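You operate a simulated robot arm through the tools that you are given. There is no shell and no other tool.

Carry out the task below with a simulated robot arm. There is one attempt and no reset: what you move stays moved.

TASK
Lift both drop rods and the top rod, then zero the counter.
Fine: turn the counter knob to zero and back. Where these are worked on the way, their far stop is far enough and under half their travel is too little: counter knob.

It is judged by the outcome, as a careful person would: the job done as asked, and still so three seconds after it is handed in. It fails if anything else is knocked over, pushed out of place, dropped, spilled or broken.

THE ROBOT
A 7-joint arm with a two-finger parallel gripper, fixed in place. Base frame: the origin is on the floor under the middle of its stand, x ahead of it, y to its left, z up. Lengths are in cm, angles in degrees, forces in N, time in s.
It reaches about 91 cm from its shoulder. Its first joint turns from -166.0 to 166.0 degrees. Payload 3.43 kg.
Tool frame: the origin (TCP) lies between the finger pads and is the grasp point; the fingertips stand 3 cm ahead of it; z points along the fingers, y is the line along which they close. Largest opening 9.4 cm; finger width 2.8, thickness 1; the body of the gripper, 5 by 9.6 cm, starts 5.5 cm behind the TCP.
Orientation is that of the tool frame in the base frame, as a unit quaternion [x, y, z, w]. With the fingers straight down and closing along the base's y, the tool's x points along the base's -x, its y along +y and its z along -z.

THE INTERFACE
- The arm moves only by the tool send_rows. Its argument "deltas" is one flat list of numbers, 7 for each row, row after row: the shift along the tool's x, y, z in units of 40 mm (1.0 is 40 mm), then the turn, a rotation vector about the tool's x, y, z in units of 4 degrees (1.0 is 4 degrees), then the finger opening in cm, from 0 to 9.4. In form: [x, y, z, rx, ry, rz, hand, x, y, z, rx, ry, rz, hand, ...]. A call has 1 to 20 rows; each row shifts and turns the commanded pose from where the row before left it, along the tool's axes as they then stand. A call with a number of a shift or a turn outside -1 to 1 is refused whole. A row lasts 0.2 s, in which the tool goes at most 5 cm and 8.6 degrees; a call with a longer step from one row to the next is refused whole, and so is a gripper value outside its range. A pose out of reach is approached as far as the arm can. The call stops where the force on the tool passes 80 N (or 10 N more than at its start, if that is more) or the arm is blocked; 0.2 s more then pass. Each finger travels about 4.5 cm/s and halts on what it meets, pressing with about 25 N; the grip force reading is that of the motor and also rises with nothing between the fingers. The clock runs only during rows and for 0.2 s after the last one: add rows that do not move to give the fingers time. It gives the time, the measured TCP pose, the force on the tool (base axes), the opening and the grip force at its end, in the units of the frame above (readings bear some noise), with the torque about the TCP (base axes, N m) and any sound that the robot's microphone picked up.
- Cameras (640 x 400 px; columns grow to the right, rows downward): "scene" is fixed at [4.94, -65.11, 156.34]; the picture's right is [0.61, -0.79, 0.00], its down [-0.52, -0.40, -0.75] and it looks along [0.60, 0.46, -0.66] (base axes); focal length 214 px, centre (320, 200). "wrist" rides on the gripper at [7.6, 1.4, -10.3] in the tool frame; the picture's right is [-0.18, 0.98, 0.00], its down [-0.75, -0.14, -0.64] and it looks along [-0.63, -0.12, 0.77] (tool axes); focal length 243 px, centre (320, 200). There is no depth. A picture from a camera that has moved, and an enlarged one, comes with that camera's place and axes in the base frame and with its lens.
- capture(camera): a new picture of that camera. No time passes.
- move_column(by): slides the trunk up (or, below 0, down) by that many cm; the arm rides with it, the base frame stays. It gives what a move gives, with no picture.
- inspect(camera, box): a new picture of the part [left, top, right, bottom] of that camera's present view, enlarged. No time passes.
- finish_job(): hands the job in; it is judged then, once.

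Nothing tells you positions but the pictures and the camera data. Unless the task says otherwise, let go and move clear before handing in.

The tools are called as a command line: name --argument value ..., lists and objects as JSON in quotes. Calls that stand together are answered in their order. send_rows: Moves the arm, as the interface text tells. Its arguments: {"type":"object","properties":{"deltas":{"type":"array","items":{"type":"number"}}},"required":["deltas"]} The other tools are called the same way: move_column (by) moves the trunk up or down; capture (camera) takes a picture; inspect (camera, box) takes an enlarged picture of a part of a camera's view; finish_job () hands the job in.

At the start:

```text
t: 0.0
ee_pos: [20.29, -42.75, 140.58]
orientation: [0.001, 1.0, 0.0, -0.001]
contact_force: [-0.1, 0.0, 0.1]
ft_torque: [-0.04, 0.01, -0.04]
gripper_width: 9.4
grasp_force: 0.1
trunk travel left (down, up): [-57.5, 3.5]
```

scene: 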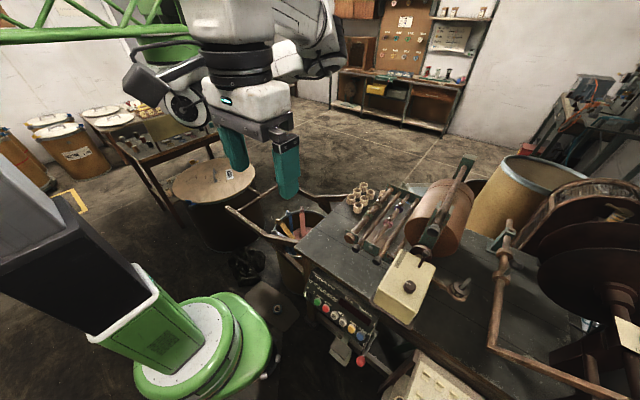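
wrist: 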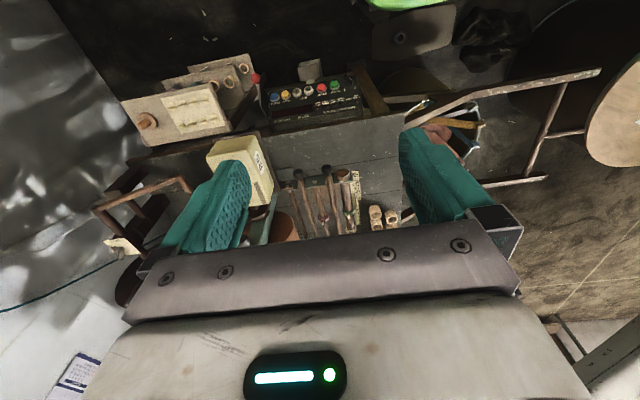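

I see a workbench with a machine: a control panel with coloured buttons, a cream box with a dark knob, a set of rods beside a copper drum. I'll look closer before moving anything.

inspect --camera "scene" --box '[330, 150, 490, 250]'

inspect --camera "scene" --box '[280, 230, 480, 400]'

inspect --camera "wrist" --box '[240, 60, 420, 240]'

inspect --camera "wrist" --box '[80, 50, 300, 250]'

inspect --camera "scene" --box '[440, 150, 640, 400]'

```text
4.00 times, centred on (410, 200) of scene
camera zoom: at [4.94, -65.11, 156.34], right [0.61, -0.79, 0.0], down [-0.52, -0.4, -0.75], along [0.6, 0.46, -0.66], focal length 858 px, centre (-40, 200)
```

zoom: 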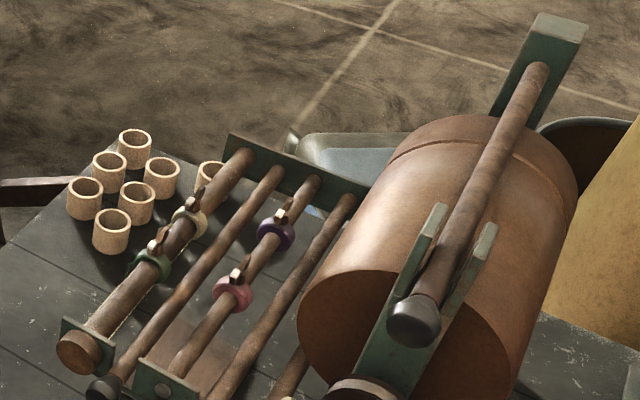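

```text
2.35 times, centred on (380, 315) of scene
camera zoom: at [4.94, -65.11, 156.34], right [0.61, -0.79, 0.0], down [-0.52, -0.4, -0.75], along [0.6, 0.46, -0.66], focal length 505 px, centre (179, -71)
```

zoom: 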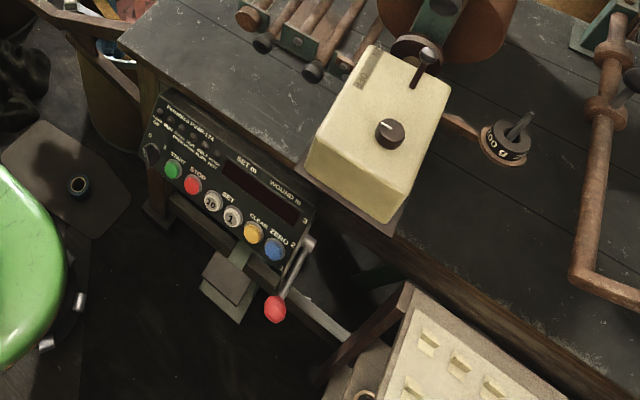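

```text
2.22 times, centred on (330, 150) of wrist
camera zoom: at [12.33, -41.18, 150.6], right [0.19, 0.98, 0.0], down [0.75, -0.14, 0.64], along [0.63, -0.12, -0.77], focal length 539 px, centre (298, 311)
```

zoom: 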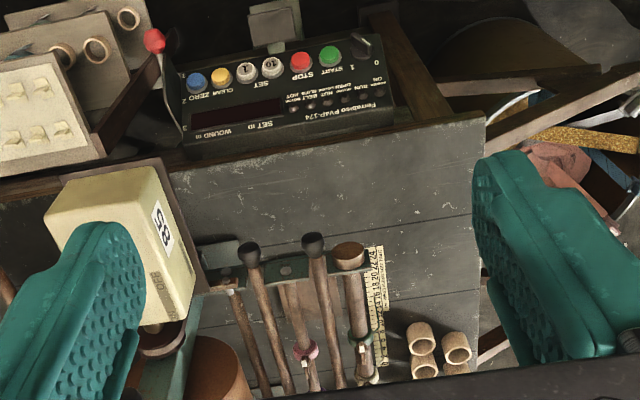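

```text
2.00 times, centred on (190, 150) of wrist
camera zoom: at [12.33, -41.18, 150.6], right [0.19, 0.98, 0.0], down [0.75, -0.14, 0.64], along [0.63, -0.12, -0.77], focal length 485 px, centre (580, 300)
```

zoom: 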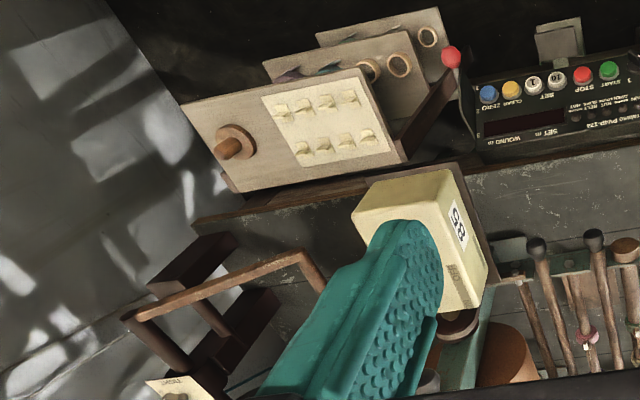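

```text
1.60 times, centred on (540, 275) of scene
camera zoom: at [4.94, -65.11, 156.34], right [0.61, -0.79, 0.0], down [-0.52, -0.4, -0.75], along [0.6, 0.46, -0.66], focal length 343 px, centre (-32, 80)
```

zoom: 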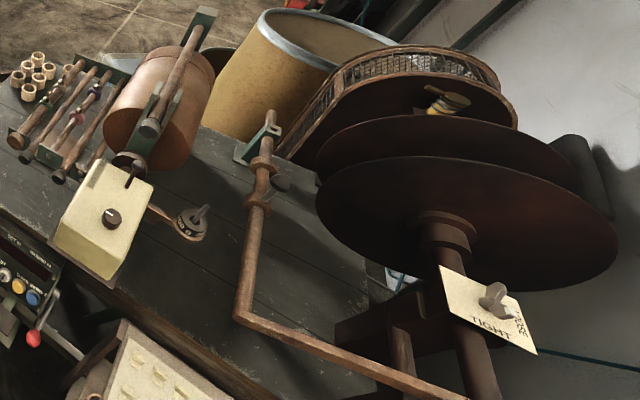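

I need finer detail on the cream box, its "58" label, the dial next to it, the panel and the rods. I'll zoom in further on each.

inspect --camera "scene" --box '[370, 240, 450, 330]'

inspect --camera "scene" --box '[430, 260, 500, 310]'

inspect --camera "scene" --box '[295, 255, 395, 375]'

inspect --camera "scene" --box '[340, 180, 420, 270]'

inspect --camera "wrist" --box '[200, 130, 290, 220]'

inspect --camera "scene" --box '[400, 145, 490, 255]'

```text
4.44 times, centred on (410, 285) of scene
camera zoom: at [4.94, -65.11, 156.34], right [0.61, -0.79, 0.0], down [-0.52, -0.4, -0.75], along [0.6, 0.46, -0.66], focal length 953 px, centre (-80, -178)
```

zoom: 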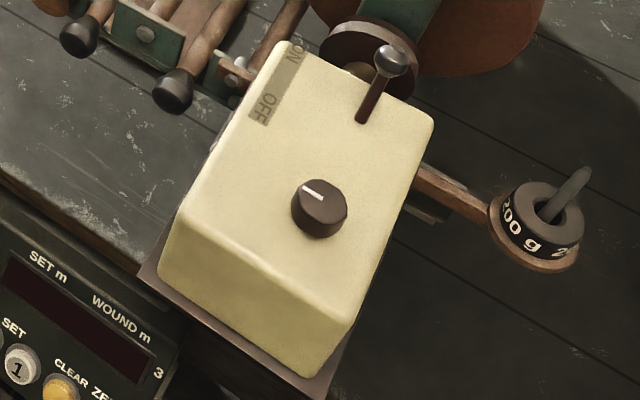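

```text
8.00 times, centred on (465, 285) of scene
camera zoom: at [4.94, -65.11, 156.34], right [0.61, -0.79, 0.0], down [-0.52, -0.4, -0.75], along [0.6, 0.46, -0.66], focal length 1716 px, centre (-840, -480)
```

zoom: 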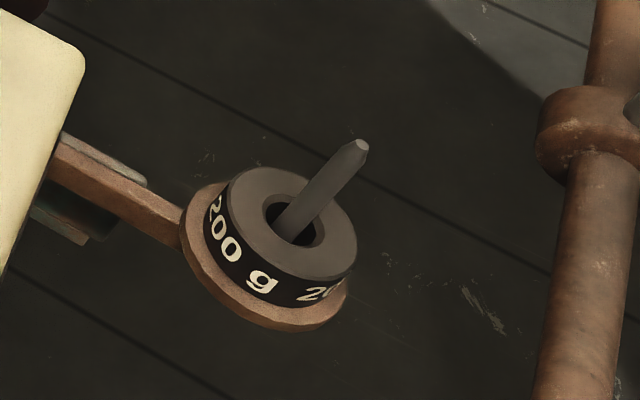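

```text
3.33 times, centred on (345, 315) of scene
camera zoom: at [4.94, -65.11, 156.34], right [0.61, -0.79, 0.0], down [-0.52, -0.4, -0.75], along [0.6, 0.46, -0.66], focal length 715 px, centre (237, -183)
```

zoom: 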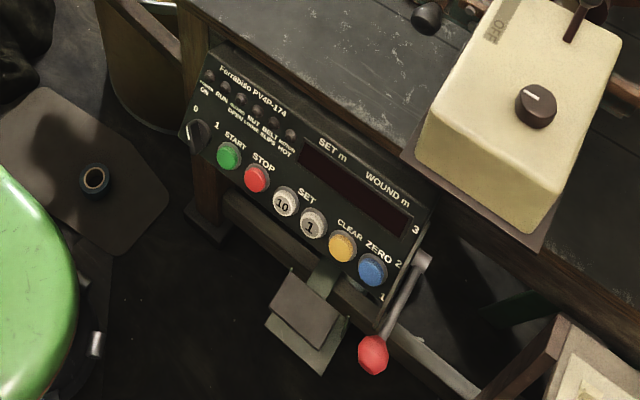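

```text
4.44 times, centred on (380, 225) of scene
camera zoom: at [4.94, -65.11, 156.34], right [0.61, -0.79, 0.0], down [-0.52, -0.4, -0.75], along [0.6, 0.46, -0.66], focal length 953 px, centre (53, 89)
```

zoom: 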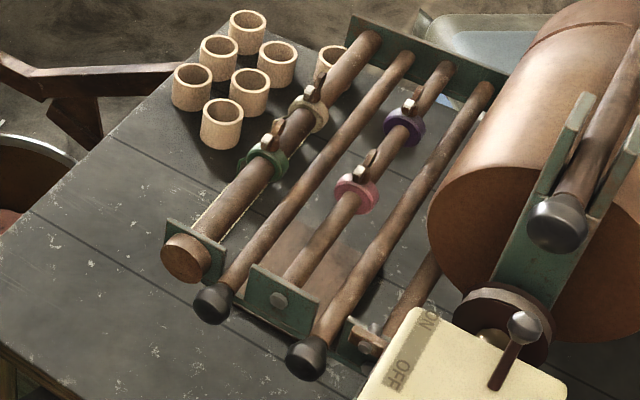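

```text
4.44 times, centred on (245, 175) of wrist
camera zoom: at [12.33, -41.18, 150.6], right [0.19, 0.98, 0.0], down [0.75, -0.14, 0.64], along [0.63, -0.12, -0.77], focal length 1078 px, centre (653, 311)
```

zoom: 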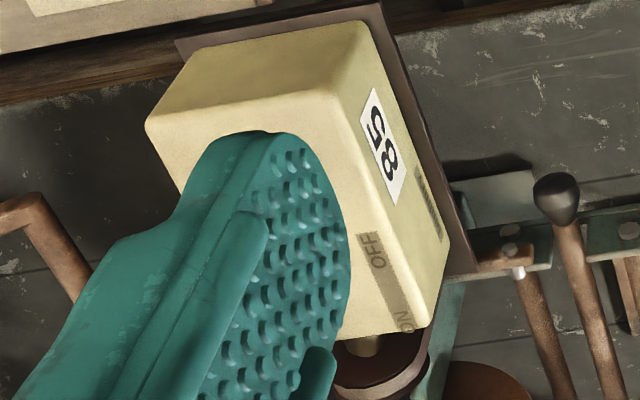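

```text
3.64 times, centred on (445, 200) of scene
camera zoom: at [4.94, -65.11, 156.34], right [0.61, -0.79, 0.0], down [-0.52, -0.4, -0.75], along [0.6, 0.46, -0.66], focal length 780 px, centre (-134, 200)
```

zoom: 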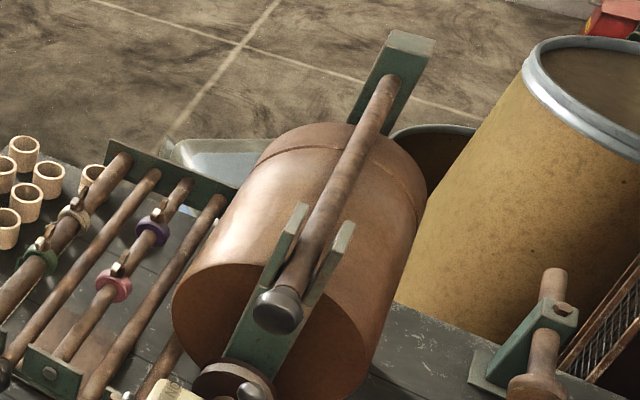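

The box with the pointer knob and the "58" window looks like the counter. The drop rods are the two ball-ended rods in the rod frame, and the top rod lies above the copper drum. I'll lower the trunk for reach and a closer view.

move_column --by -20

capture --camera "scene"

capture --camera "wrist"

```text
t: 2.2
ee_pos: [20.23, -42.75, 120.54]
orientation: [0.001, 1.0, 0.0, 0.0]
contact_force: [-0.6, 0.0, 0.6]
ft_torque: [-0.01, 0.03, -0.03]
gripper_width: 9.39
grasp_force: 0.1
trunk travel left (down, up): [-37.5, 23.5]
```

```text
taken
```

scene: 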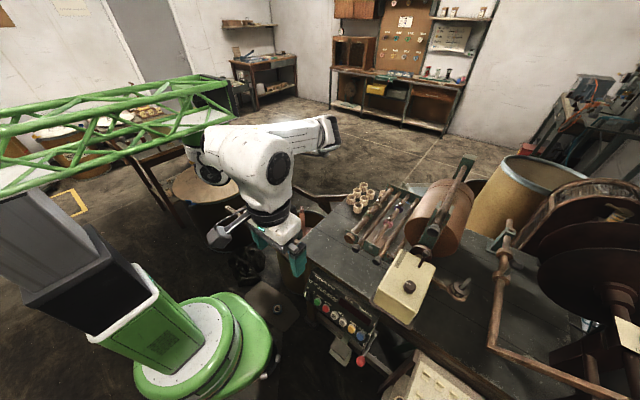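

```text
taken
camera wrist: at [12.32, -41.18, 130.61], right [0.19, 0.98, 0.0], down [0.75, -0.14, 0.64], along [0.63, -0.12, -0.77], focal length 243 px, centre (320, 200)
```

wrist: 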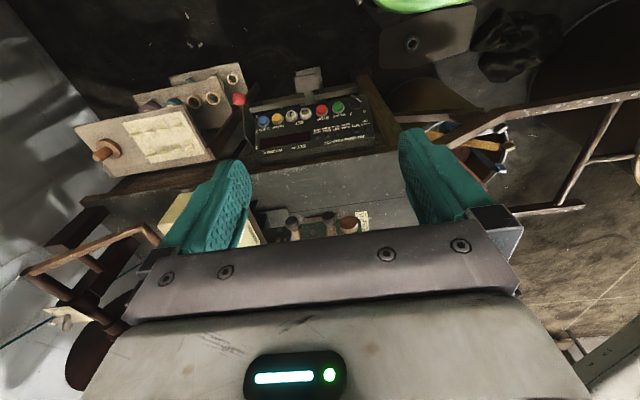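

The trunk lowered cleanly. I place the top rod's ball near [51,-66,114], the drop-rod balls near [51,-46,91] and [50,-55,92], and the box knob near [39,-67,106]. I'll move forward and slightly up to look at them from close.

send_rows --deltas '[-0.8, -0.25, -0.25, 0, 0, 0, 9.4, -0.8, -0.25, -0.25, 0, 0, 0, 9.4, -0.8, -0.25, -0.25, 0, 0, 0, 9.4, -0.8, -0.25, -0.25, 0, 0, 0, 9.4, -0.8, -0.25, -0.25, 0, 0, 0, 9.4, 0, 0, 0, 0, 0, 0, 9.4]'

capture --camera "wrist"

capture --camera "scene"

```text
t: 3.6
ee_pos: [36.33, -47.75, 125.58]
orientation: [0.001, 1.0, 0.0, -0.001]
contact_force: [-0.2, -0.8, 0.3]
ft_torque: [-0.02, 0.01, 0.04]
gripper_width: 9.38
grasp_force: 0.1
trunk travel left (down, up): [-37.5, 23.5]
```

```text
taken
camera wrist: at [28.5, -46.14, 135.59], right [0.19, 0.98, 0.0], down [0.75, -0.14, 0.64], along [0.63, -0.12, -0.77], focal length 243 px, centre (320, 200)
```

wrist: 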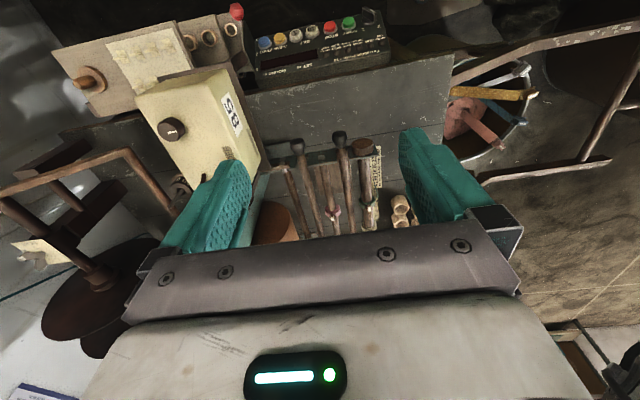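

```text
taken
```

scene: 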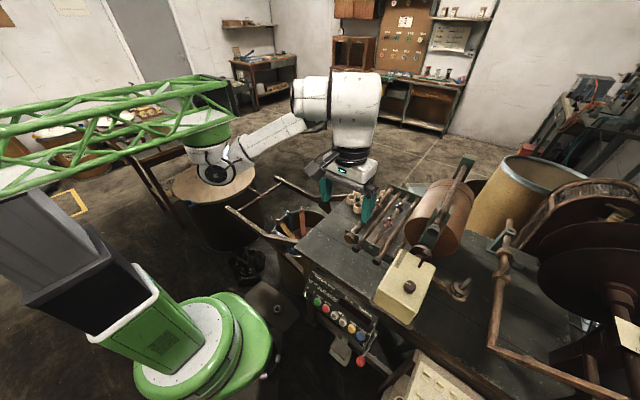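

The arm hangs from the boom end, around x=35, y=0, so there is plenty of reach. I'll zoom in on the rods and the box in this view.

inspect --camera "wrist" --box '[240, 110, 420, 250]'

inspect --camera "wrist" --box '[120, 70, 280, 220]'

inspect --camera "scene" --box '[400, 145, 480, 225]'

```text
2.86 times, centred on (330, 180) of wrist
camera zoom: at [28.5, -46.14, 135.59], right [0.19, 0.98, 0.0], down [0.75, -0.14, 0.64], along [0.63, -0.12, -0.77], focal length 693 px, centre (291, 257)
```

zoom: 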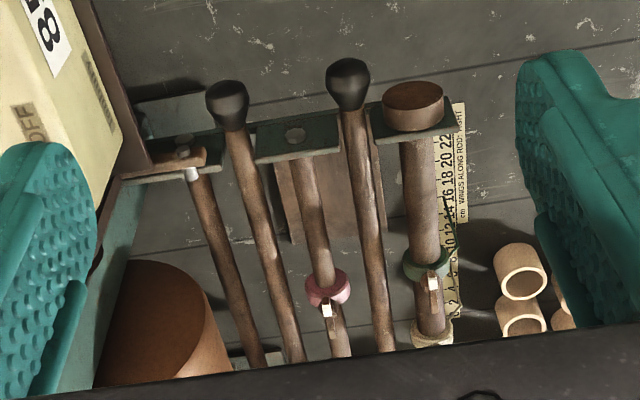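

```text
2.67 times, centred on (200, 145) of wrist
camera zoom: at [28.5, -46.14, 135.59], right [0.19, 0.98, 0.0], down [0.75, -0.14, 0.64], along [0.63, -0.12, -0.77], focal length 647 px, centre (640, 347)
```

zoom: 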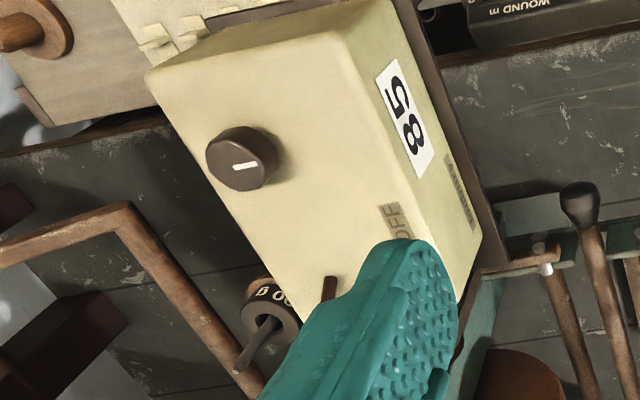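

```text
5.00 times, centred on (440, 185) of scene
camera zoom: at [4.94, -65.11, 156.34], right [0.61, -0.79, 0.0], down [-0.52, -0.4, -0.75], along [0.6, 0.46, -0.66], focal length 1072 px, centre (-280, 275)
```

zoom: 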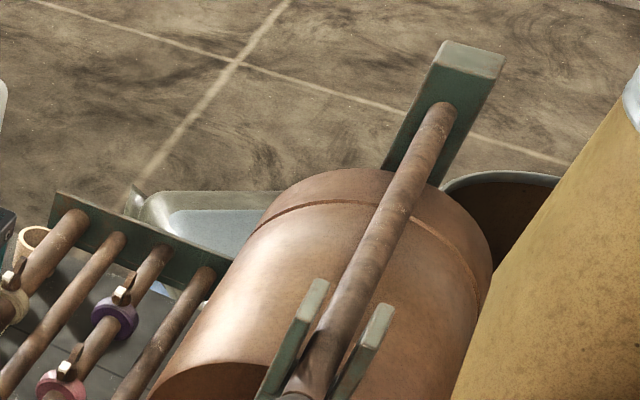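

The wrist camera puts the drop-rod balls at about [51.0,-46.4,90] and [50.4,-54.9,91]. I'll move forward at the same height to see where the rods pivot at the far bracket.

send_rows --deltas '[-0.8, 0, 0, 0, 0, 0, 9.4, -0.8, 0, 0, 0, 0, 0, 9.4, -0.8, 0, 0, 0, 0, 0, 9.4, -0.8, 0, 0, 0, 0, 0, 9.4, -0.8, 0, 0, 0, 0, 0, 9.4, 0, 0, 0, 0, 0, 0, 9.4]'

capture --camera "wrist"

inspect --camera "wrist" --box '[230, 60, 420, 250]'

capture --camera "scene"

```text
t: 5.0
ee_pos: [52.29, -47.6, 125.34]
orientation: [0.0, 1.0, 0.0, 0.0]
contact_force: [-0.6, -0.3, 0.5]
ft_torque: [-0.03, 0.05, 0.01]
gripper_width: 9.41
grasp_force: 0.1
trunk travel left (down, up): [-37.5, 23.5]
```

```text
taken
camera wrist: at [44.33, -46.06, 135.43], right [0.19, 0.98, 0.0], down [0.75, -0.14, 0.64], along [0.63, -0.12, -0.77], focal length 243 px, centre (320, 200)
```

wrist: 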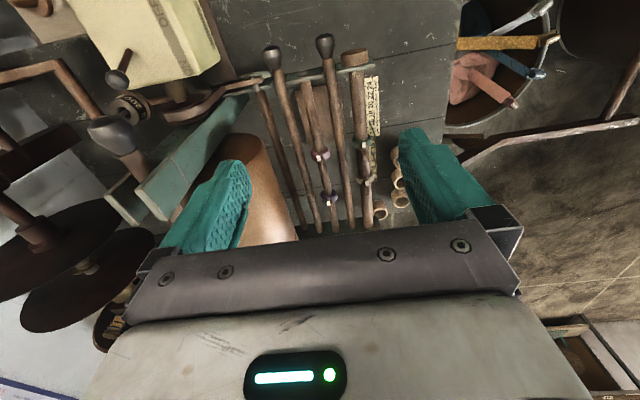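

```text
2.11 times, centred on (325, 155) of wrist
camera zoom: at [44.33, -46.06, 135.43], right [0.19, 0.98, 0.0], down [0.75, -0.14, 0.64], along [0.63, -0.12, -0.77], focal length 511 px, centre (310, 295)
```

zoom: 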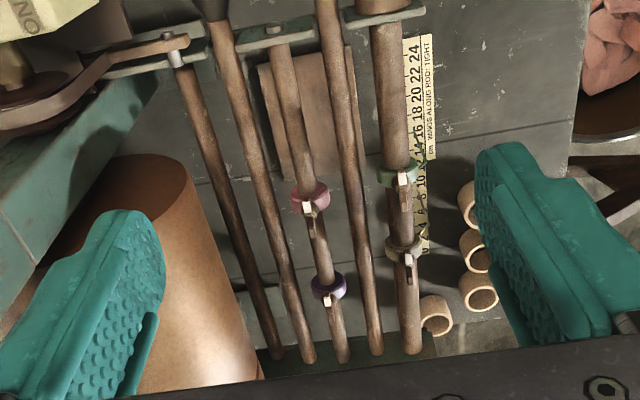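

```text
taken
```

scene: 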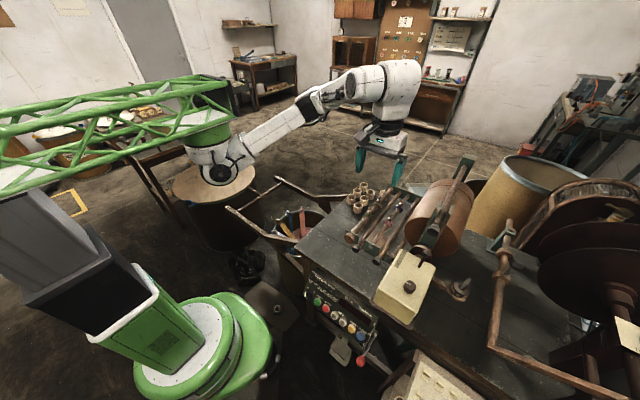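

Rod 1 runs from its ball at [50.5,-46.4,90.2] to a pivot near [90.6,-46.7,91.5], so it should swing up about the far plate. I'll come down above the first ball with partly closed fingers and stop 10 cm high to check alignment.

send_rows --deltas '[0.1, 0.043, 0.9, 0, 0, 0, 4.8, 0.1, 0.043, 0.9, 0, 0, 0, 4.8, 0.1, 0.043, 0.9, 0, 0, 0, 4.8, 0.1, 0.043, 0.9, 0, 0, 0, 4.8, 0.1, 0.043, 0.9, 0, 0, 0, 4.8, 0.1, 0.043, 0.9, 0, 0, 0, 4.8, 0.1, 0.043, 0.9, 0, 0, 0, 4.8, 0, 0, 0, 0, 0, 0, 4.8]'

capture --camera "wrist"

inspect --camera "wrist" --box '[220, 60, 420, 250]'

inspect --camera "scene" --box '[320, 130, 440, 270]'

```text
t: 6.8
ee_pos: [49.48, -46.53, 100.24]
orientation: [0.001, 1.0, -0.001, -0.001]
contact_force: [0.4, 0.2, -0.1]
ft_torque: [0.0, 0.04, 0.0]
gripper_width: 4.82
grasp_force: 0.1
trunk travel left (down, up): [-37.5, 23.5]
```

```text
taken
camera wrist: at [41.53, -44.98, 110.32], right [0.19, 0.98, 0.0], down [0.75, -0.14, 0.64], along [0.63, -0.12, -0.77], focal length 243 px, centre (320, 200)
```

wrist: 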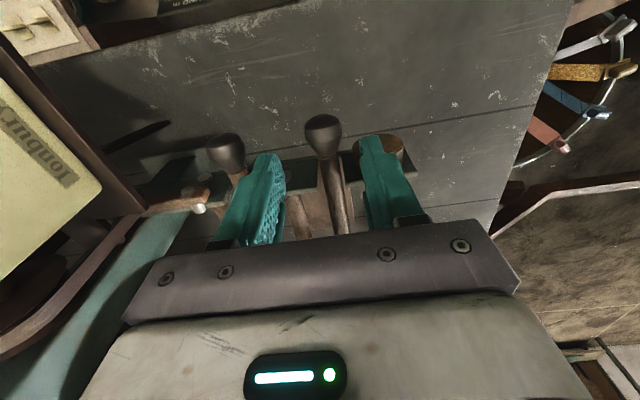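

```text
2.11 times, centred on (320, 155) of wrist
camera zoom: at [41.53, -44.98, 110.32], right [0.19, 0.98, 0.0], down [0.75, -0.14, 0.64], along [0.63, -0.12, -0.77], focal length 511 px, centre (320, 295)
```

zoom: 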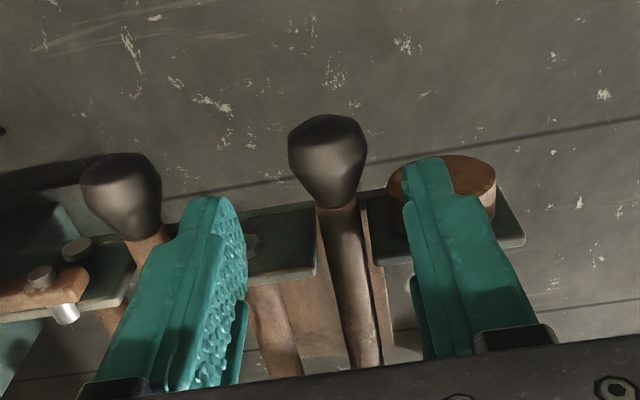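

```text
2.86 times, centred on (380, 200) of scene
camera zoom: at [4.94, -65.11, 156.34], right [0.61, -0.79, 0.0], down [-0.52, -0.4, -0.75], along [0.6, 0.46, -0.66], focal length 613 px, centre (149, 200)
```

zoom: 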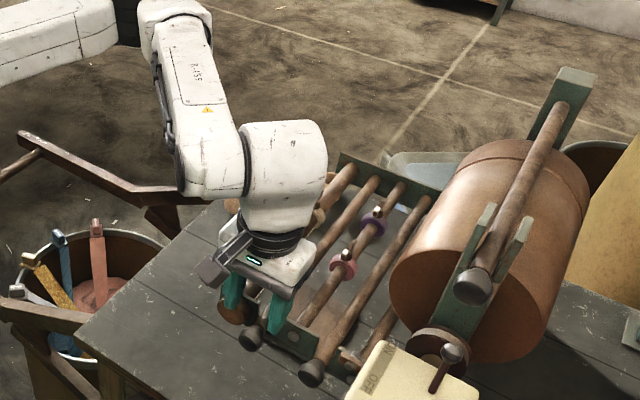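

The fingers straddle ball 1 and clear the wooden cap by about 1 cm. I'll go down 8.4 cm to ball height and look again before gripping.

send_rows --deltas '[0, 0, 0.7, 0, 0, 0, 4.8, 0, 0, 0.7, 0, 0, 0, 4.8, 0, 0.02, 0.7, 0, 0, 0, 4.8, 0, 0, 0, 0, 0, 0, 4.8]'

inspect --camera "wrist" --box '[220, 60, 420, 250]'

inspect --camera "scene" --box '[320, 170, 440, 270]'

```text
t: 7.8
ee_pos: [49.43, -46.52, 92.04]
orientation: [0.001, 1.0, 0.0, 0.0]
contact_force: [-0.2, 1.0, 0.9]
ft_torque: [0.02, 0.0, -0.02]
gripper_width: 4.81
grasp_force: 0.0
trunk travel left (down, up): [-37.5, 23.5]
```

```text
2.11 times, centred on (320, 155) of wrist
camera zoom: at [41.49, -44.87, 102.08], right [0.19, 0.98, 0.0], down [0.75, -0.14, 0.64], along [0.63, -0.12, -0.77], focal length 511 px, centre (320, 295)
```

zoom: 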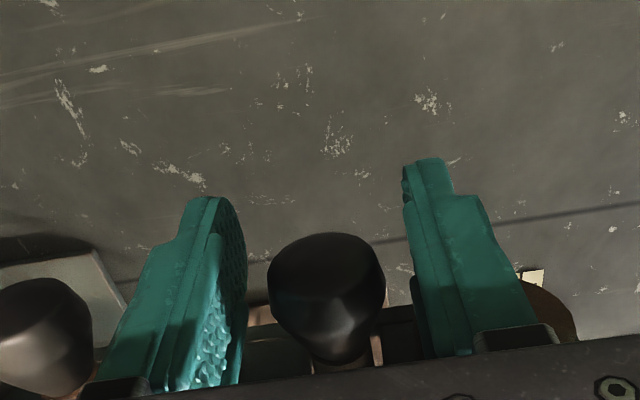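

```text
4.00 times, centred on (380, 220) of scene
camera zoom: at [4.94, -65.11, 156.34], right [0.61, -0.79, 0.0], down [-0.52, -0.4, -0.75], along [0.6, 0.46, -0.66], focal length 858 px, centre (80, 120)
```

zoom: 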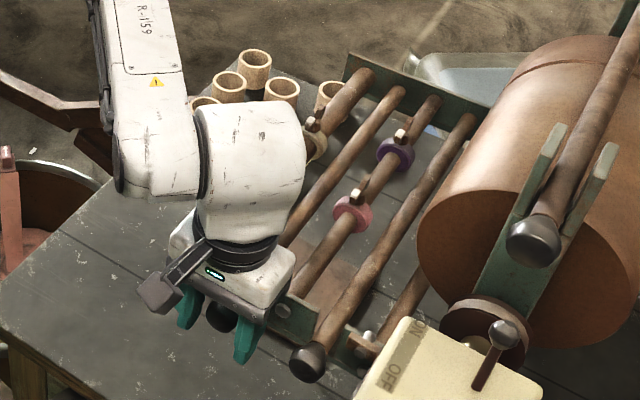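

The ball sits centred between the pads at about z=91. I'll close on it and check that the grip is on the ball.

send_rows --deltas '[0, 0.03, 0, 0, 0, 0, 2.0, 0, 0, 0, 0, 0, 0, 2.0, 0, 0, 0, 0, 0, 0, 2.0]'

inspect --camera "wrist" --box '[220, 60, 420, 250]'

```text
t: 8.6
ee_pos: [49.53, -46.32, 92.01]
orientation: [0.001, 1.0, -0.002, 0.0]
contact_force: [5.0, -10.3, -0.1]
ft_torque: [-0.08, -0.04, -0.07]
gripper_width: 3.29
grasp_force: 45.4
trunk travel left (down, up): [-37.5, 23.5]
```

```text
2.11 times, centred on (320, 155) of wrist
camera zoom: at [41.58, -44.83, 102.09], right [0.18, 0.98, 0.0], down [0.75, -0.14, 0.64], along [0.63, -0.12, -0.77], focal length 511 px, centre (320, 295)
```

zoom: 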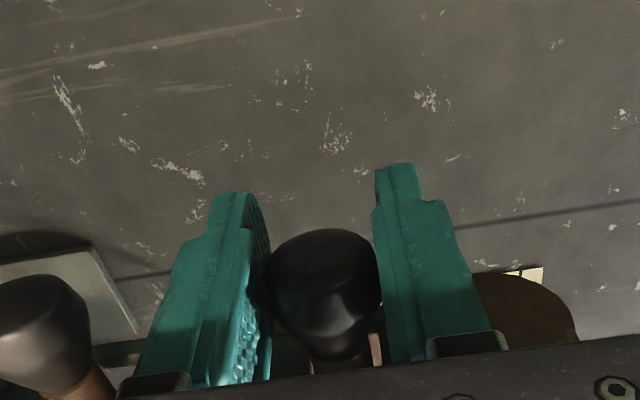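

The grip is on the ball: opening 3.3 cm, 45 N. I'll raise it about 10° along the arc around the far pivot, keeping the tool vertical, and check that the rod swings.

send_rows --deltas '[-0.01, -0.025, -0.2, 0, 0, 0, 2.0, -0.01, 0, -0.436, 0, 0, 0, 2.0, -0.03, 0, -0.436, 0, 0, 0, 2.0, -0.048, 0, -0.433, 0, 0, 0, 2.0, 0, 0, 0, 0, 0, 0, 2.0]'

inspect --camera "scene" --box '[320, 130, 440, 270]'

inspect --camera "wrist" --box '[220, 60, 420, 250]'

```text
t: 9.8
ee_pos: [50.1, -46.44, 97.89]
orientation: [-0.001, 1.0, 0.001, 0.001]
contact_force: [28.9, -6.8, -7.5]
ft_torque: [0.06, 0.53, 0.08]
gripper_width: 3.13
grasp_force: 44.8
trunk travel left (down, up): [-37.5, 23.5]
```

```text
2.86 times, centred on (380, 200) of scene
camera zoom: at [4.94, -65.11, 156.34], right [0.61, -0.79, 0.0], down [-0.52, -0.4, -0.75], along [0.6, 0.46, -0.66], focal length 613 px, centre (149, 200)
```

zoom: 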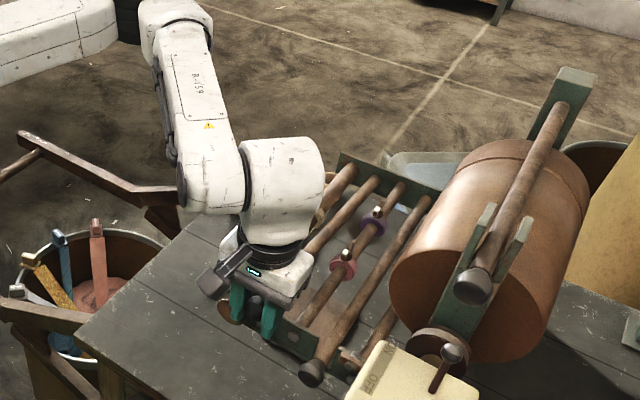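

```text
2.11 times, centred on (320, 155) of wrist
camera zoom: at [42.17, -44.88, 107.93], right [0.18, 0.98, 0.0], down [0.75, -0.14, 0.64], along [0.63, -0.12, -0.77], focal length 511 px, centre (320, 295)
```

zoom: 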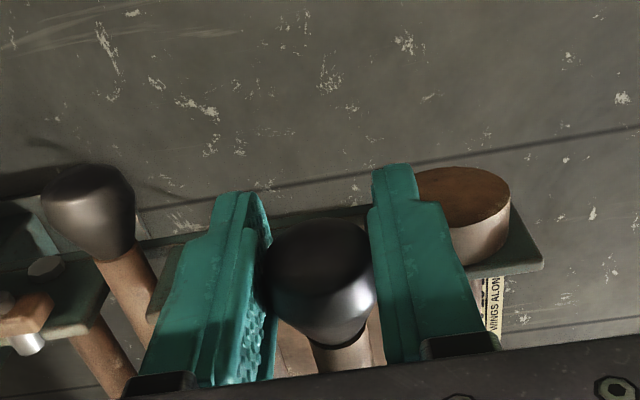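

Rod 1 is following the gripper. The tool feels about 29 N in +x, so the true arc bends forward a bit more than I commanded. I'll continue with some extra +x.

send_rows --deltas '[-0.18, 0, -0.43, 0, 0, 0, 2.0, -0.1, 0, -0.428, 0, 0, 0, 2.0, -0.12, 0, -0.42, 0, 0, 0, 2.0, -0.13, 0, -0.415, 0, 0, 0, 2.0, 0, 0, 0, 0, 0, 0, 2.0]'

inspect --camera "scene" --box '[320, 130, 440, 270]'

```text
t: 11.0
ee_pos: [51.8, -46.4, 104.72]
orientation: [0.003, 1.0, 0.0, -0.001]
contact_force: [-23.0, -3.7, 3.8]
ft_torque: [-0.02, 1.02, -0.09]
gripper_width: 3.09
grasp_force: 45.3
trunk travel left (down, up): [-37.5, 23.5]
```

```text
2.86 times, centred on (380, 200) of scene
camera zoom: at [4.94, -65.11, 156.34], right [0.61, -0.79, 0.0], down [-0.52, -0.4, -0.75], along [0.6, 0.46, -0.66], focal length 613 px, centre (149, 200)
```

zoom: 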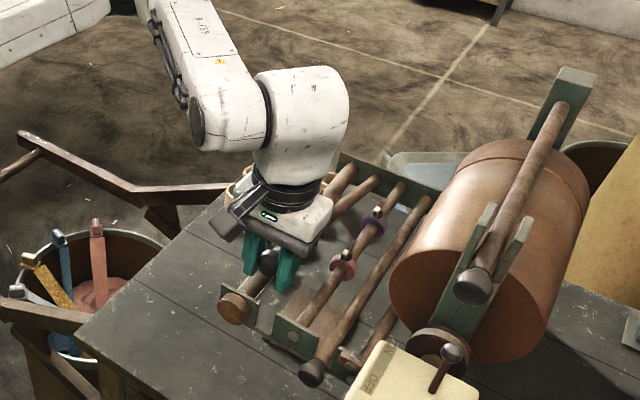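

The measured points fit an arc of about 41 cm radius, with the rod now near 20°. I'll follow that arc up to about 32° and watch the forces.

send_rows --deltas '[-0.14, 0, -0.362, 0, 0, 0, 2.0, -0.14, 0, -0.362, 0, 0, 0, 2.0, -0.158, 0, -0.322, 0, 0, 0, 2.0, -0.158, 0, -0.322, 0, 0, 0, 2.0, -0.18, 0, -0.31, 0, 0, 0, 2.0, -0.18, 0, -0.31, 0, 0, 0, 2.0, 0, 0, 0, 0, 0, 0, 2.0]'

inspect --camera "scene" --box '[320, 130, 440, 270]'

inspect --camera "wrist" --box '[220, 60, 420, 250]'

```text
t: 12.6
ee_pos: [55.86, -46.39, 112.76]
orientation: [-0.001, 1.0, 0.001, 0.0]
contact_force: [-5.3, 8.9, -2.6]
ft_torque: [0.08, 0.9, 0.18]
gripper_width: 3.1
grasp_force: 45.4
trunk travel left (down, up): [-37.5, 23.5]
```

```text
2.86 times, centred on (380, 200) of scene
camera zoom: at [4.94, -65.11, 156.34], right [0.61, -0.79, 0.0], down [-0.52, -0.4, -0.75], along [0.6, 0.46, -0.66], focal length 613 px, centre (149, 200)
```

zoom: 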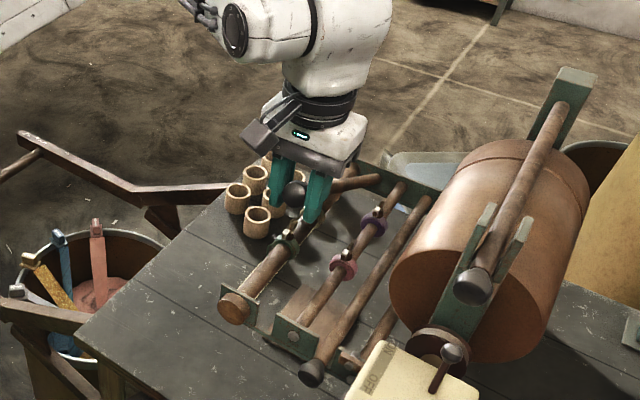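

```text
2.11 times, centred on (320, 155) of wrist
camera zoom: at [47.94, -44.88, 122.74], right [0.18, 0.98, 0.0], down [0.75, -0.14, 0.64], along [0.63, -0.12, -0.77], focal length 511 px, centre (320, 295)
```

zoom: 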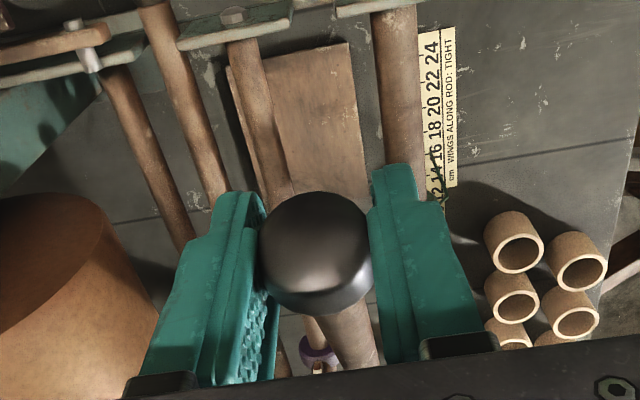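

The rod follows well and the forces are low. I'll keep going on the same arc to about 44° and check for a stop.

send_rows --deltas '[-0.2, 0, -0.296, 0, 0, 0, 2.0, -0.2, 0, -0.296, 0, 0, 0, 2.0, -0.22, 0, -0.282, 0, 0, 0, 2.0, -0.22, 0, -0.282, 0, 0, 0, 2.0, -0.239, 0, -0.266, 0, 0, 0, 2.0, -0.239, 0, -0.266, 0, 0, 0, 2.0, 0, 0, 0, 0, 0, 0, 2.0]'

inspect --camera "scene" --box '[320, 110, 440, 250]'

```text
t: 14.2
ee_pos: [61.09, -46.39, 119.5]
orientation: [0.0, 1.0, 0.0, 0.0]
contact_force: [-9.0, 25.7, 3.7]
ft_torque: [0.16, 0.96, -0.16]
gripper_width: 3.11
grasp_force: 44.7
trunk travel left (down, up): [-37.5, 23.5]
```

```text
2.86 times, centred on (380, 180) of scene
camera zoom: at [4.94, -65.11, 156.34], right [0.61, -0.79, 0.0], down [-0.52, -0.4, -0.75], along [0.6, 0.46, -0.66], focal length 613 px, centre (149, 257)
```

zoom: 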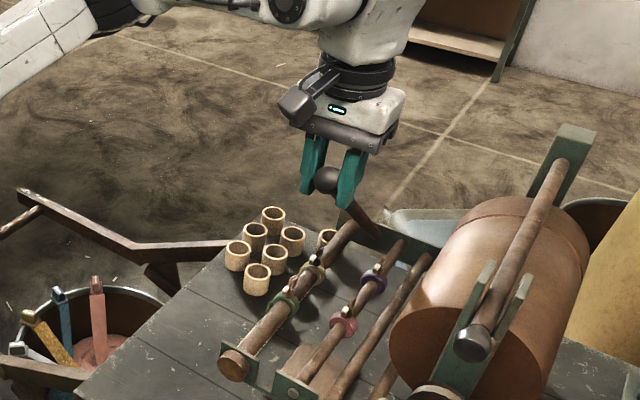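

There is still no stop at about 44°. A side force of 26 N in +y is building, so I'll shift slightly in +y and continue to about 56°.

send_rows --deltas '[-0.257, 0.03, -0.248, 0, 0, 0, 2.0, -0.257, 0.03, -0.248, 0, 0, 0, 2.0, -0.274, 0.01, -0.23, 0, 0, 0, 2.0, -0.274, 0.01, -0.23, 0, 0, 0, 2.0, -0.29, 0.01, -0.21, 0, 0, 0, 2.0, -0.29, 0.01, -0.21, 0, 0, 0, 2.0, 0, 0, 0, 0, 0, 0, 2.0]'

inspect --camera "scene" --box '[320, 110, 440, 250]'

```text
t: 15.8
ee_pos: [67.37, -46.43, 124.94]
orientation: [0.002, 1.0, -0.004, 0.0]
contact_force: [-18.8, -34.6, 22.0]
ft_torque: [0.14, 0.44, 0.14]
gripper_width: 3.13
grasp_force: 44.9
trunk travel left (down, up): [-37.5, 23.5]
```

```text
2.86 times, centred on (380, 180) of scene
camera zoom: at [4.94, -65.11, 156.34], right [0.61, -0.79, 0.0], down [-0.52, -0.4, -0.75], along [0.6, 0.46, -0.66], focal length 613 px, centre (149, 257)
```

zoom: 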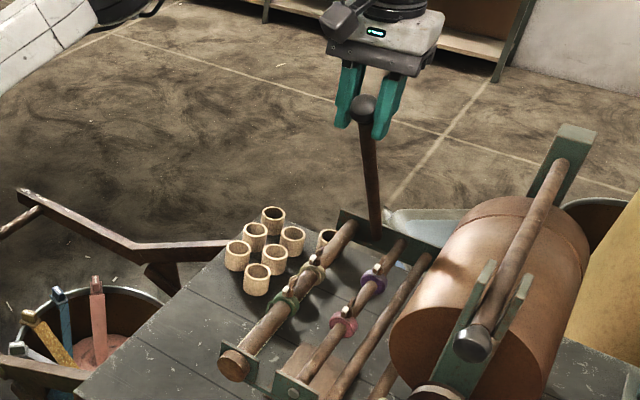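

The rod is near 56°. I over-shifted in y and run slightly inside the arc, so I'll correct both while continuing to about 68°.

send_rows --deltas '[-0.285, -0.04, -0.215, 0, 0, 0, 2.0, -0.285, -0.04, -0.215, 0, 0, 0, 2.0, -0.315, 0, -0.17, 0, 0, 0, 2.0, -0.315, 0, -0.17, 0, 0, 0, 2.0, -0.327, 0, -0.145, 0, 0, 0, 2.0, -0.327, 0, -0.145, 0, 0, 0, 2.0, 0, 0, 0, 0, 0, 0, 2.0]'

inspect --camera "scene" --box '[320, 90, 440, 230]'

```text
t: 17.4
ee_pos: [75.19, -46.51, 129.19]
orientation: [0.0, 1.0, 0.002, 0.0]
contact_force: [-2.9, -6.5, 0.8]
ft_torque: [0.1, 0.63, 0.0]
gripper_width: 3.08
grasp_force: 45.5
trunk travel left (down, up): [-37.5, 23.5]
```

```text
2.86 times, centred on (380, 160) of scene
camera zoom: at [4.94, -65.11, 156.34], right [0.61, -0.79, 0.0], down [-0.52, -0.4, -0.75], along [0.6, 0.46, -0.66], focal length 613 px, centre (149, 314)
```

zoom: 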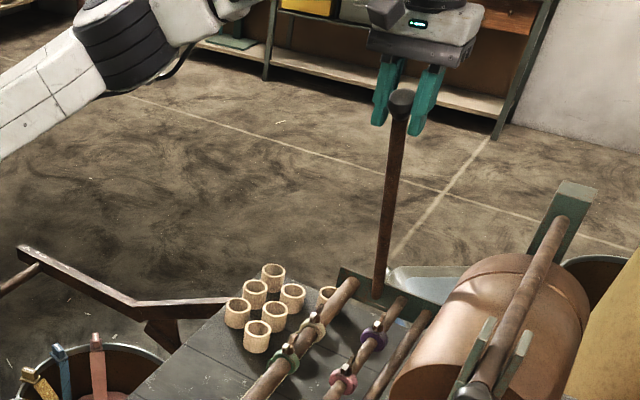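

The forces are near zero at about 68°. I'll continue on the arc to about 80° looking for the stop.

send_rows --deltas '[-0.336, 0, -0.122, 0, 0, 0, 2.0, -0.336, 0, -0.122, 0, 0, 0, 2.0, -0.344, 0, -0.098, 0, 0, 0, 2.0, -0.344, 0, -0.098, 0, 0, 0, 2.0, -0.35, 0, -0.075, 0, 0, 0, 2.0, -0.35, 0, -0.075, 0, 0, 0, 2.0, 0, 0, 0, 0, 0, 0, 2.0]'

capture --camera "scene"

```text
t: 19.0
ee_pos: [76.97, -46.42, 130.03]
orientation: [0.0, 1.0, -0.001, 0.0]
contact_force: [-1.1, -1.7, 2.5]
ft_torque: [0.16, -0.06, -0.06]
gripper_width: 3.1
grasp_force: 44.4
out of reach, approached as far as the arm can: row 2, 3, 4, 5, 6
trunk travel left (down, up): [-37.5, 23.5]
```

```text
taken
```

scene: 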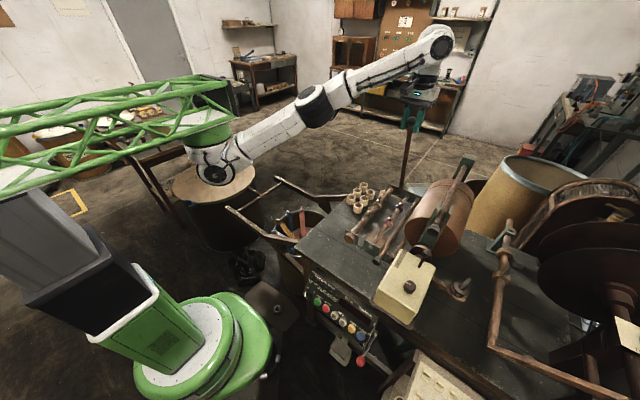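

The arm ran out of reach at about 71° with the tool vertical. I'll tilt the tool so the fingers point forward, pivoting about the ball, which brings the wrist back and restores reach.

send_rows --deltas '[0.017, 0, 0.02, 0, -1, 0, 2.0, 0.017, 0, 0.02, 0, -1, 0, 2.0, 0.017, 0, 0.02, 0, -1, 0, 2.0, 0.017, 0, 0.02, 0, -1, 0, 2.0, 0.017, 0, 0.02, 0, -1, 0, 2.0, 0, 0, 0, 0, 0, 0, 2.0]'

inspect --camera "scene" --box '[320, 50, 480, 230]'

capture --camera "wrist"

```text
t: 20.4
ee_pos: [76.62, -46.39, 129.8]
orientation: [0.0, 0.985, -0.001, 0.175]
contact_force: [-7.4, -3.2, 10.1]
ft_torque: [-0.05, 0.93, -0.04]
gripper_width: 3.09
grasp_force: 45.3
trunk travel left (down, up): [-37.5, 23.5]
```

```text
2.22 times, centred on (400, 140) of scene
camera zoom: at [4.94, -65.11, 156.34], right [0.61, -0.79, 0.0], down [-0.52, -0.4, -0.75], along [0.6, 0.46, -0.66], focal length 477 px, centre (142, 333)
```

zoom: 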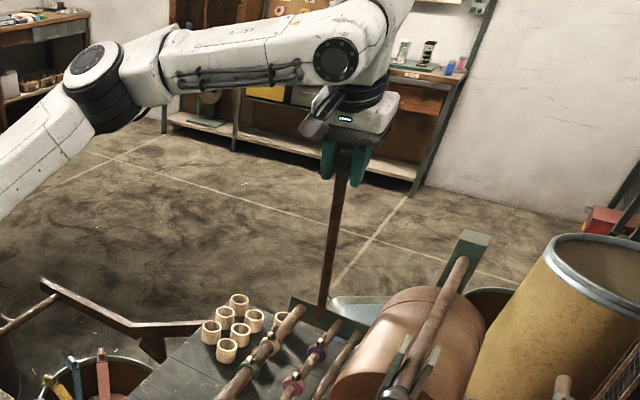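

```text
taken
camera wrist: at [65.59, -44.84, 136.39], right [0.17, 0.98, 0.06], down [0.49, -0.14, 0.86], along [0.86, -0.12, -0.5], focal length 243 px, centre (320, 200)
```

wrist: 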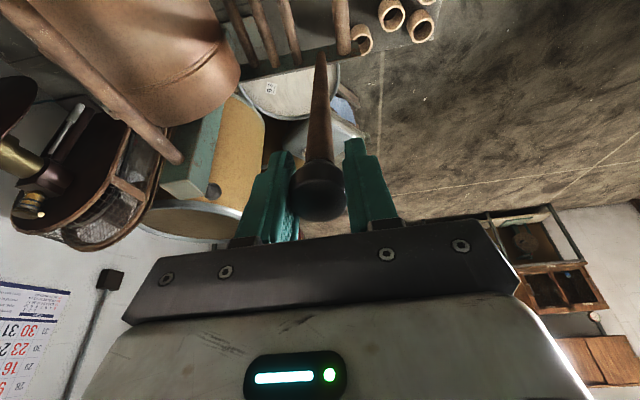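

Tilting worked without moving the rod, which is around 71°. I'll carry on along the arc toward 83° and tilt further as I go.

send_rows --deltas '[-0.343, 0, 0.018, 0, -1, 0, 2.0, -0.34, 0, 0.055, 0, -1, 0, 2.0, -0.334, 0, 0.093, 0, -1, 0, 2.0, -0.3235, 0, 0.126, 0, -1, 0, 2.0, -0.31, 0, 0.165, 0, -1, 0, 2.0, -0.308, 0, 0.1775, 0, 0, 0, 2.0, 0, 0, 0, 0, 0, 0, 2.0]'

inspect --camera "scene" --box '[320, 50, 480, 230]'

```text
t: 22.0
ee_pos: [84.9, -46.42, 130.87]
orientation: [0.001, 0.941, 0.003, 0.339]
contact_force: [0.5, -2.8, -16.7]
ft_torque: [0.02, 0.93, -0.06]
gripper_width: 3.07
grasp_force: 44.8
trunk travel left (down, up): [-37.5, 23.5]
```

```text
2.22 times, centred on (400, 140) of scene
camera zoom: at [4.94, -65.11, 156.34], right [0.61, -0.79, 0.0], down [-0.52, -0.4, -0.75], along [0.6, 0.46, -0.66], focal length 477 px, centre (142, 333)
```

zoom: 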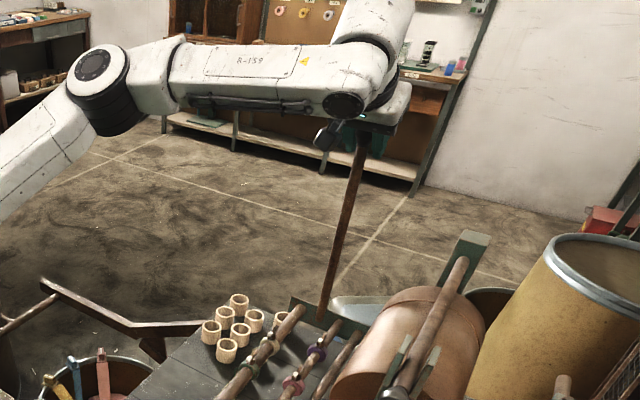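

No stop yet at about 83°. I'll continue gently through vertical toward 95°, watching for the end stop.

send_rows --deltas '[-0.272, 0, 0.228, 0, 0, 0, 2.0, -0.289, 0, 0.21, 0, 0, 0, 2.0, -0.282, 0, 0.22, 0, 0, 0, 2.0, -0.274, 0, 0.23, 0, 0, 0, 2.0, -0.266, 0, 0.24, 0, 0, 0, 2.0, -0.257, 0, 0.249, 0, 0, 0, 2.0, 0, 0, 0, 0, 0, 0, 2.0]'

inspect --camera "scene" --box '[320, 50, 480, 230]'

```text
t: 23.6
ee_pos: [92.65, -46.35, 131.77]
orientation: [0.001, 0.938, -0.001, 0.346]
contact_force: [1.4, -11.5, 31.6]
ft_torque: [0.06, 0.2, 0.02]
gripper_width: 3.09
grasp_force: 45.0
out of reach, approached as far as the arm can: row 6
trunk travel left (down, up): [-37.5, 23.5]
```

```text
2.22 times, centred on (400, 140) of scene
camera zoom: at [4.94, -65.11, 156.34], right [0.61, -0.79, 0.0], down [-0.52, -0.4, -0.75], along [0.6, 0.46, -0.66], focal length 477 px, centre (142, 333)
```

zoom: 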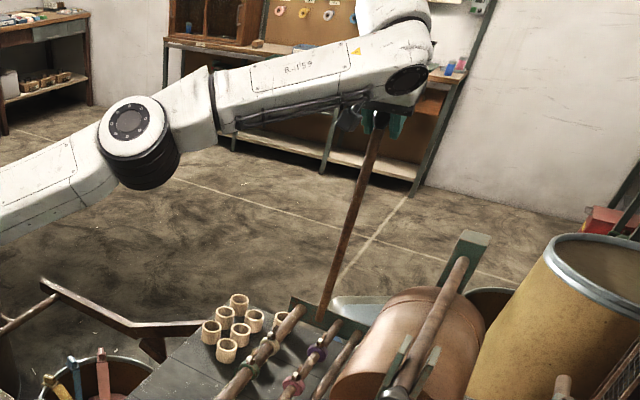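

The rod is now just past vertical at about 93° and still free. I'll tilt the tool further to regain reach, then probe onward for the stop.

send_rows --deltas '[0.017, 0.03, 0.02, 0, -1, 0, 2.0, 0.017, 0, 0.02, 0, -1, 0, 2.0, 0.017, 0, 0.02, 0, -1, 0, 2.0, 0.017, 0, 0.02, 0, -1, 0, 2.0, 0.017, 0, 0.02, 0, -1, 0, 2.0, 0.017, 0, 0.02, 0, -1, 0, 2.0, 0, 0, 0, 0, 0, 0, 2.0]'

capture --camera "wrist"

```text
t: 25.2
ee_pos: [94.61, -47.5, 131.76]
orientation: [-0.004, 0.889, 0.007, 0.457]
contact_force: [-16.3, 53.4, -11.0]
ft_torque: [-0.83, -0.54, -0.66]
gripper_width: 5.07
grasp_force: 27.2
out of reach, approached as far as the arm can: row 2, 3, 4, 5, 6
trunk travel left (down, up): [-37.5, 23.5]
```

```text
taken
camera wrist: at [81.45, -46.0, 131.28], right [0.09, 0.98, 0.16], down [-0.08, -0.15, 0.99], along [0.99, -0.11, 0.07], focal length 243 px, centre (320, 200)
```

wrist: 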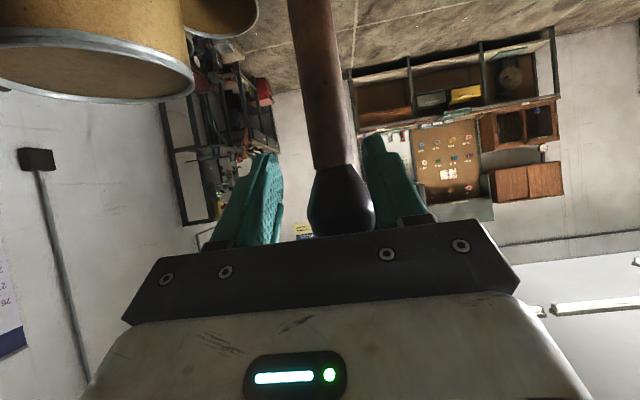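

The arm hit its reach limit and drifted about 1 cm in -y, so the ball is pressing one finger open. I'll move back in +y and slightly toward the robot to re-centre on the ball.

send_rows --deltas '[0.05, 0.15, -0.1, 0, 0, 0, 2.0, 0.05, 0.15, -0.1, 0, 0, 0, 2.0, 0, 0, 0, 0, 0, 0, 2.0]'

capture --camera "wrist"

inspect --camera "scene" --box '[320, 30, 480, 230]'

```text
t: 26.0
ee_pos: [94.64, -47.22, 131.96]
orientation: [-0.004, 0.891, 0.006, 0.454]
contact_force: [-8.4, 44.3, -37.3]
ft_torque: [-1.06, -0.89, -0.96]
gripper_width: 4.52
grasp_force: 21.8
out of reach, approached as far as the arm can: row 1, 2
trunk travel left (down, up): [-37.5, 23.5]
```

```text
taken
camera wrist: at [81.53, -45.71, 131.61], right [0.09, 0.98, 0.16], down [-0.07, -0.15, 0.99], along [0.99, -0.1, 0.06], focal length 243 px, centre (320, 200)
```

wrist: 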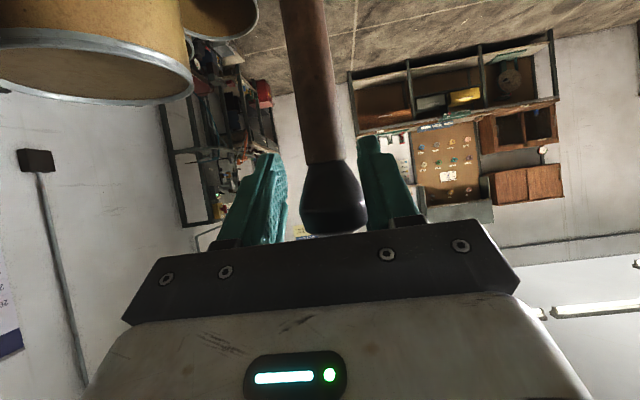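

```text
2.00 times, centred on (400, 130) of scene
camera zoom: at [4.94, -65.11, 156.34], right [0.61, -0.79, 0.0], down [-0.52, -0.4, -0.75], along [0.6, 0.46, -0.66], focal length 429 px, centre (160, 340)
```

zoom: 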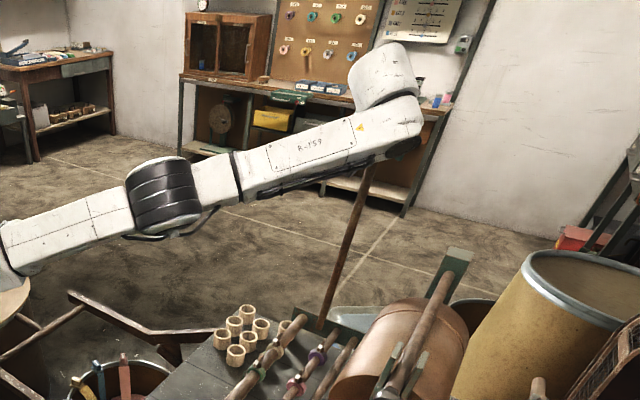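

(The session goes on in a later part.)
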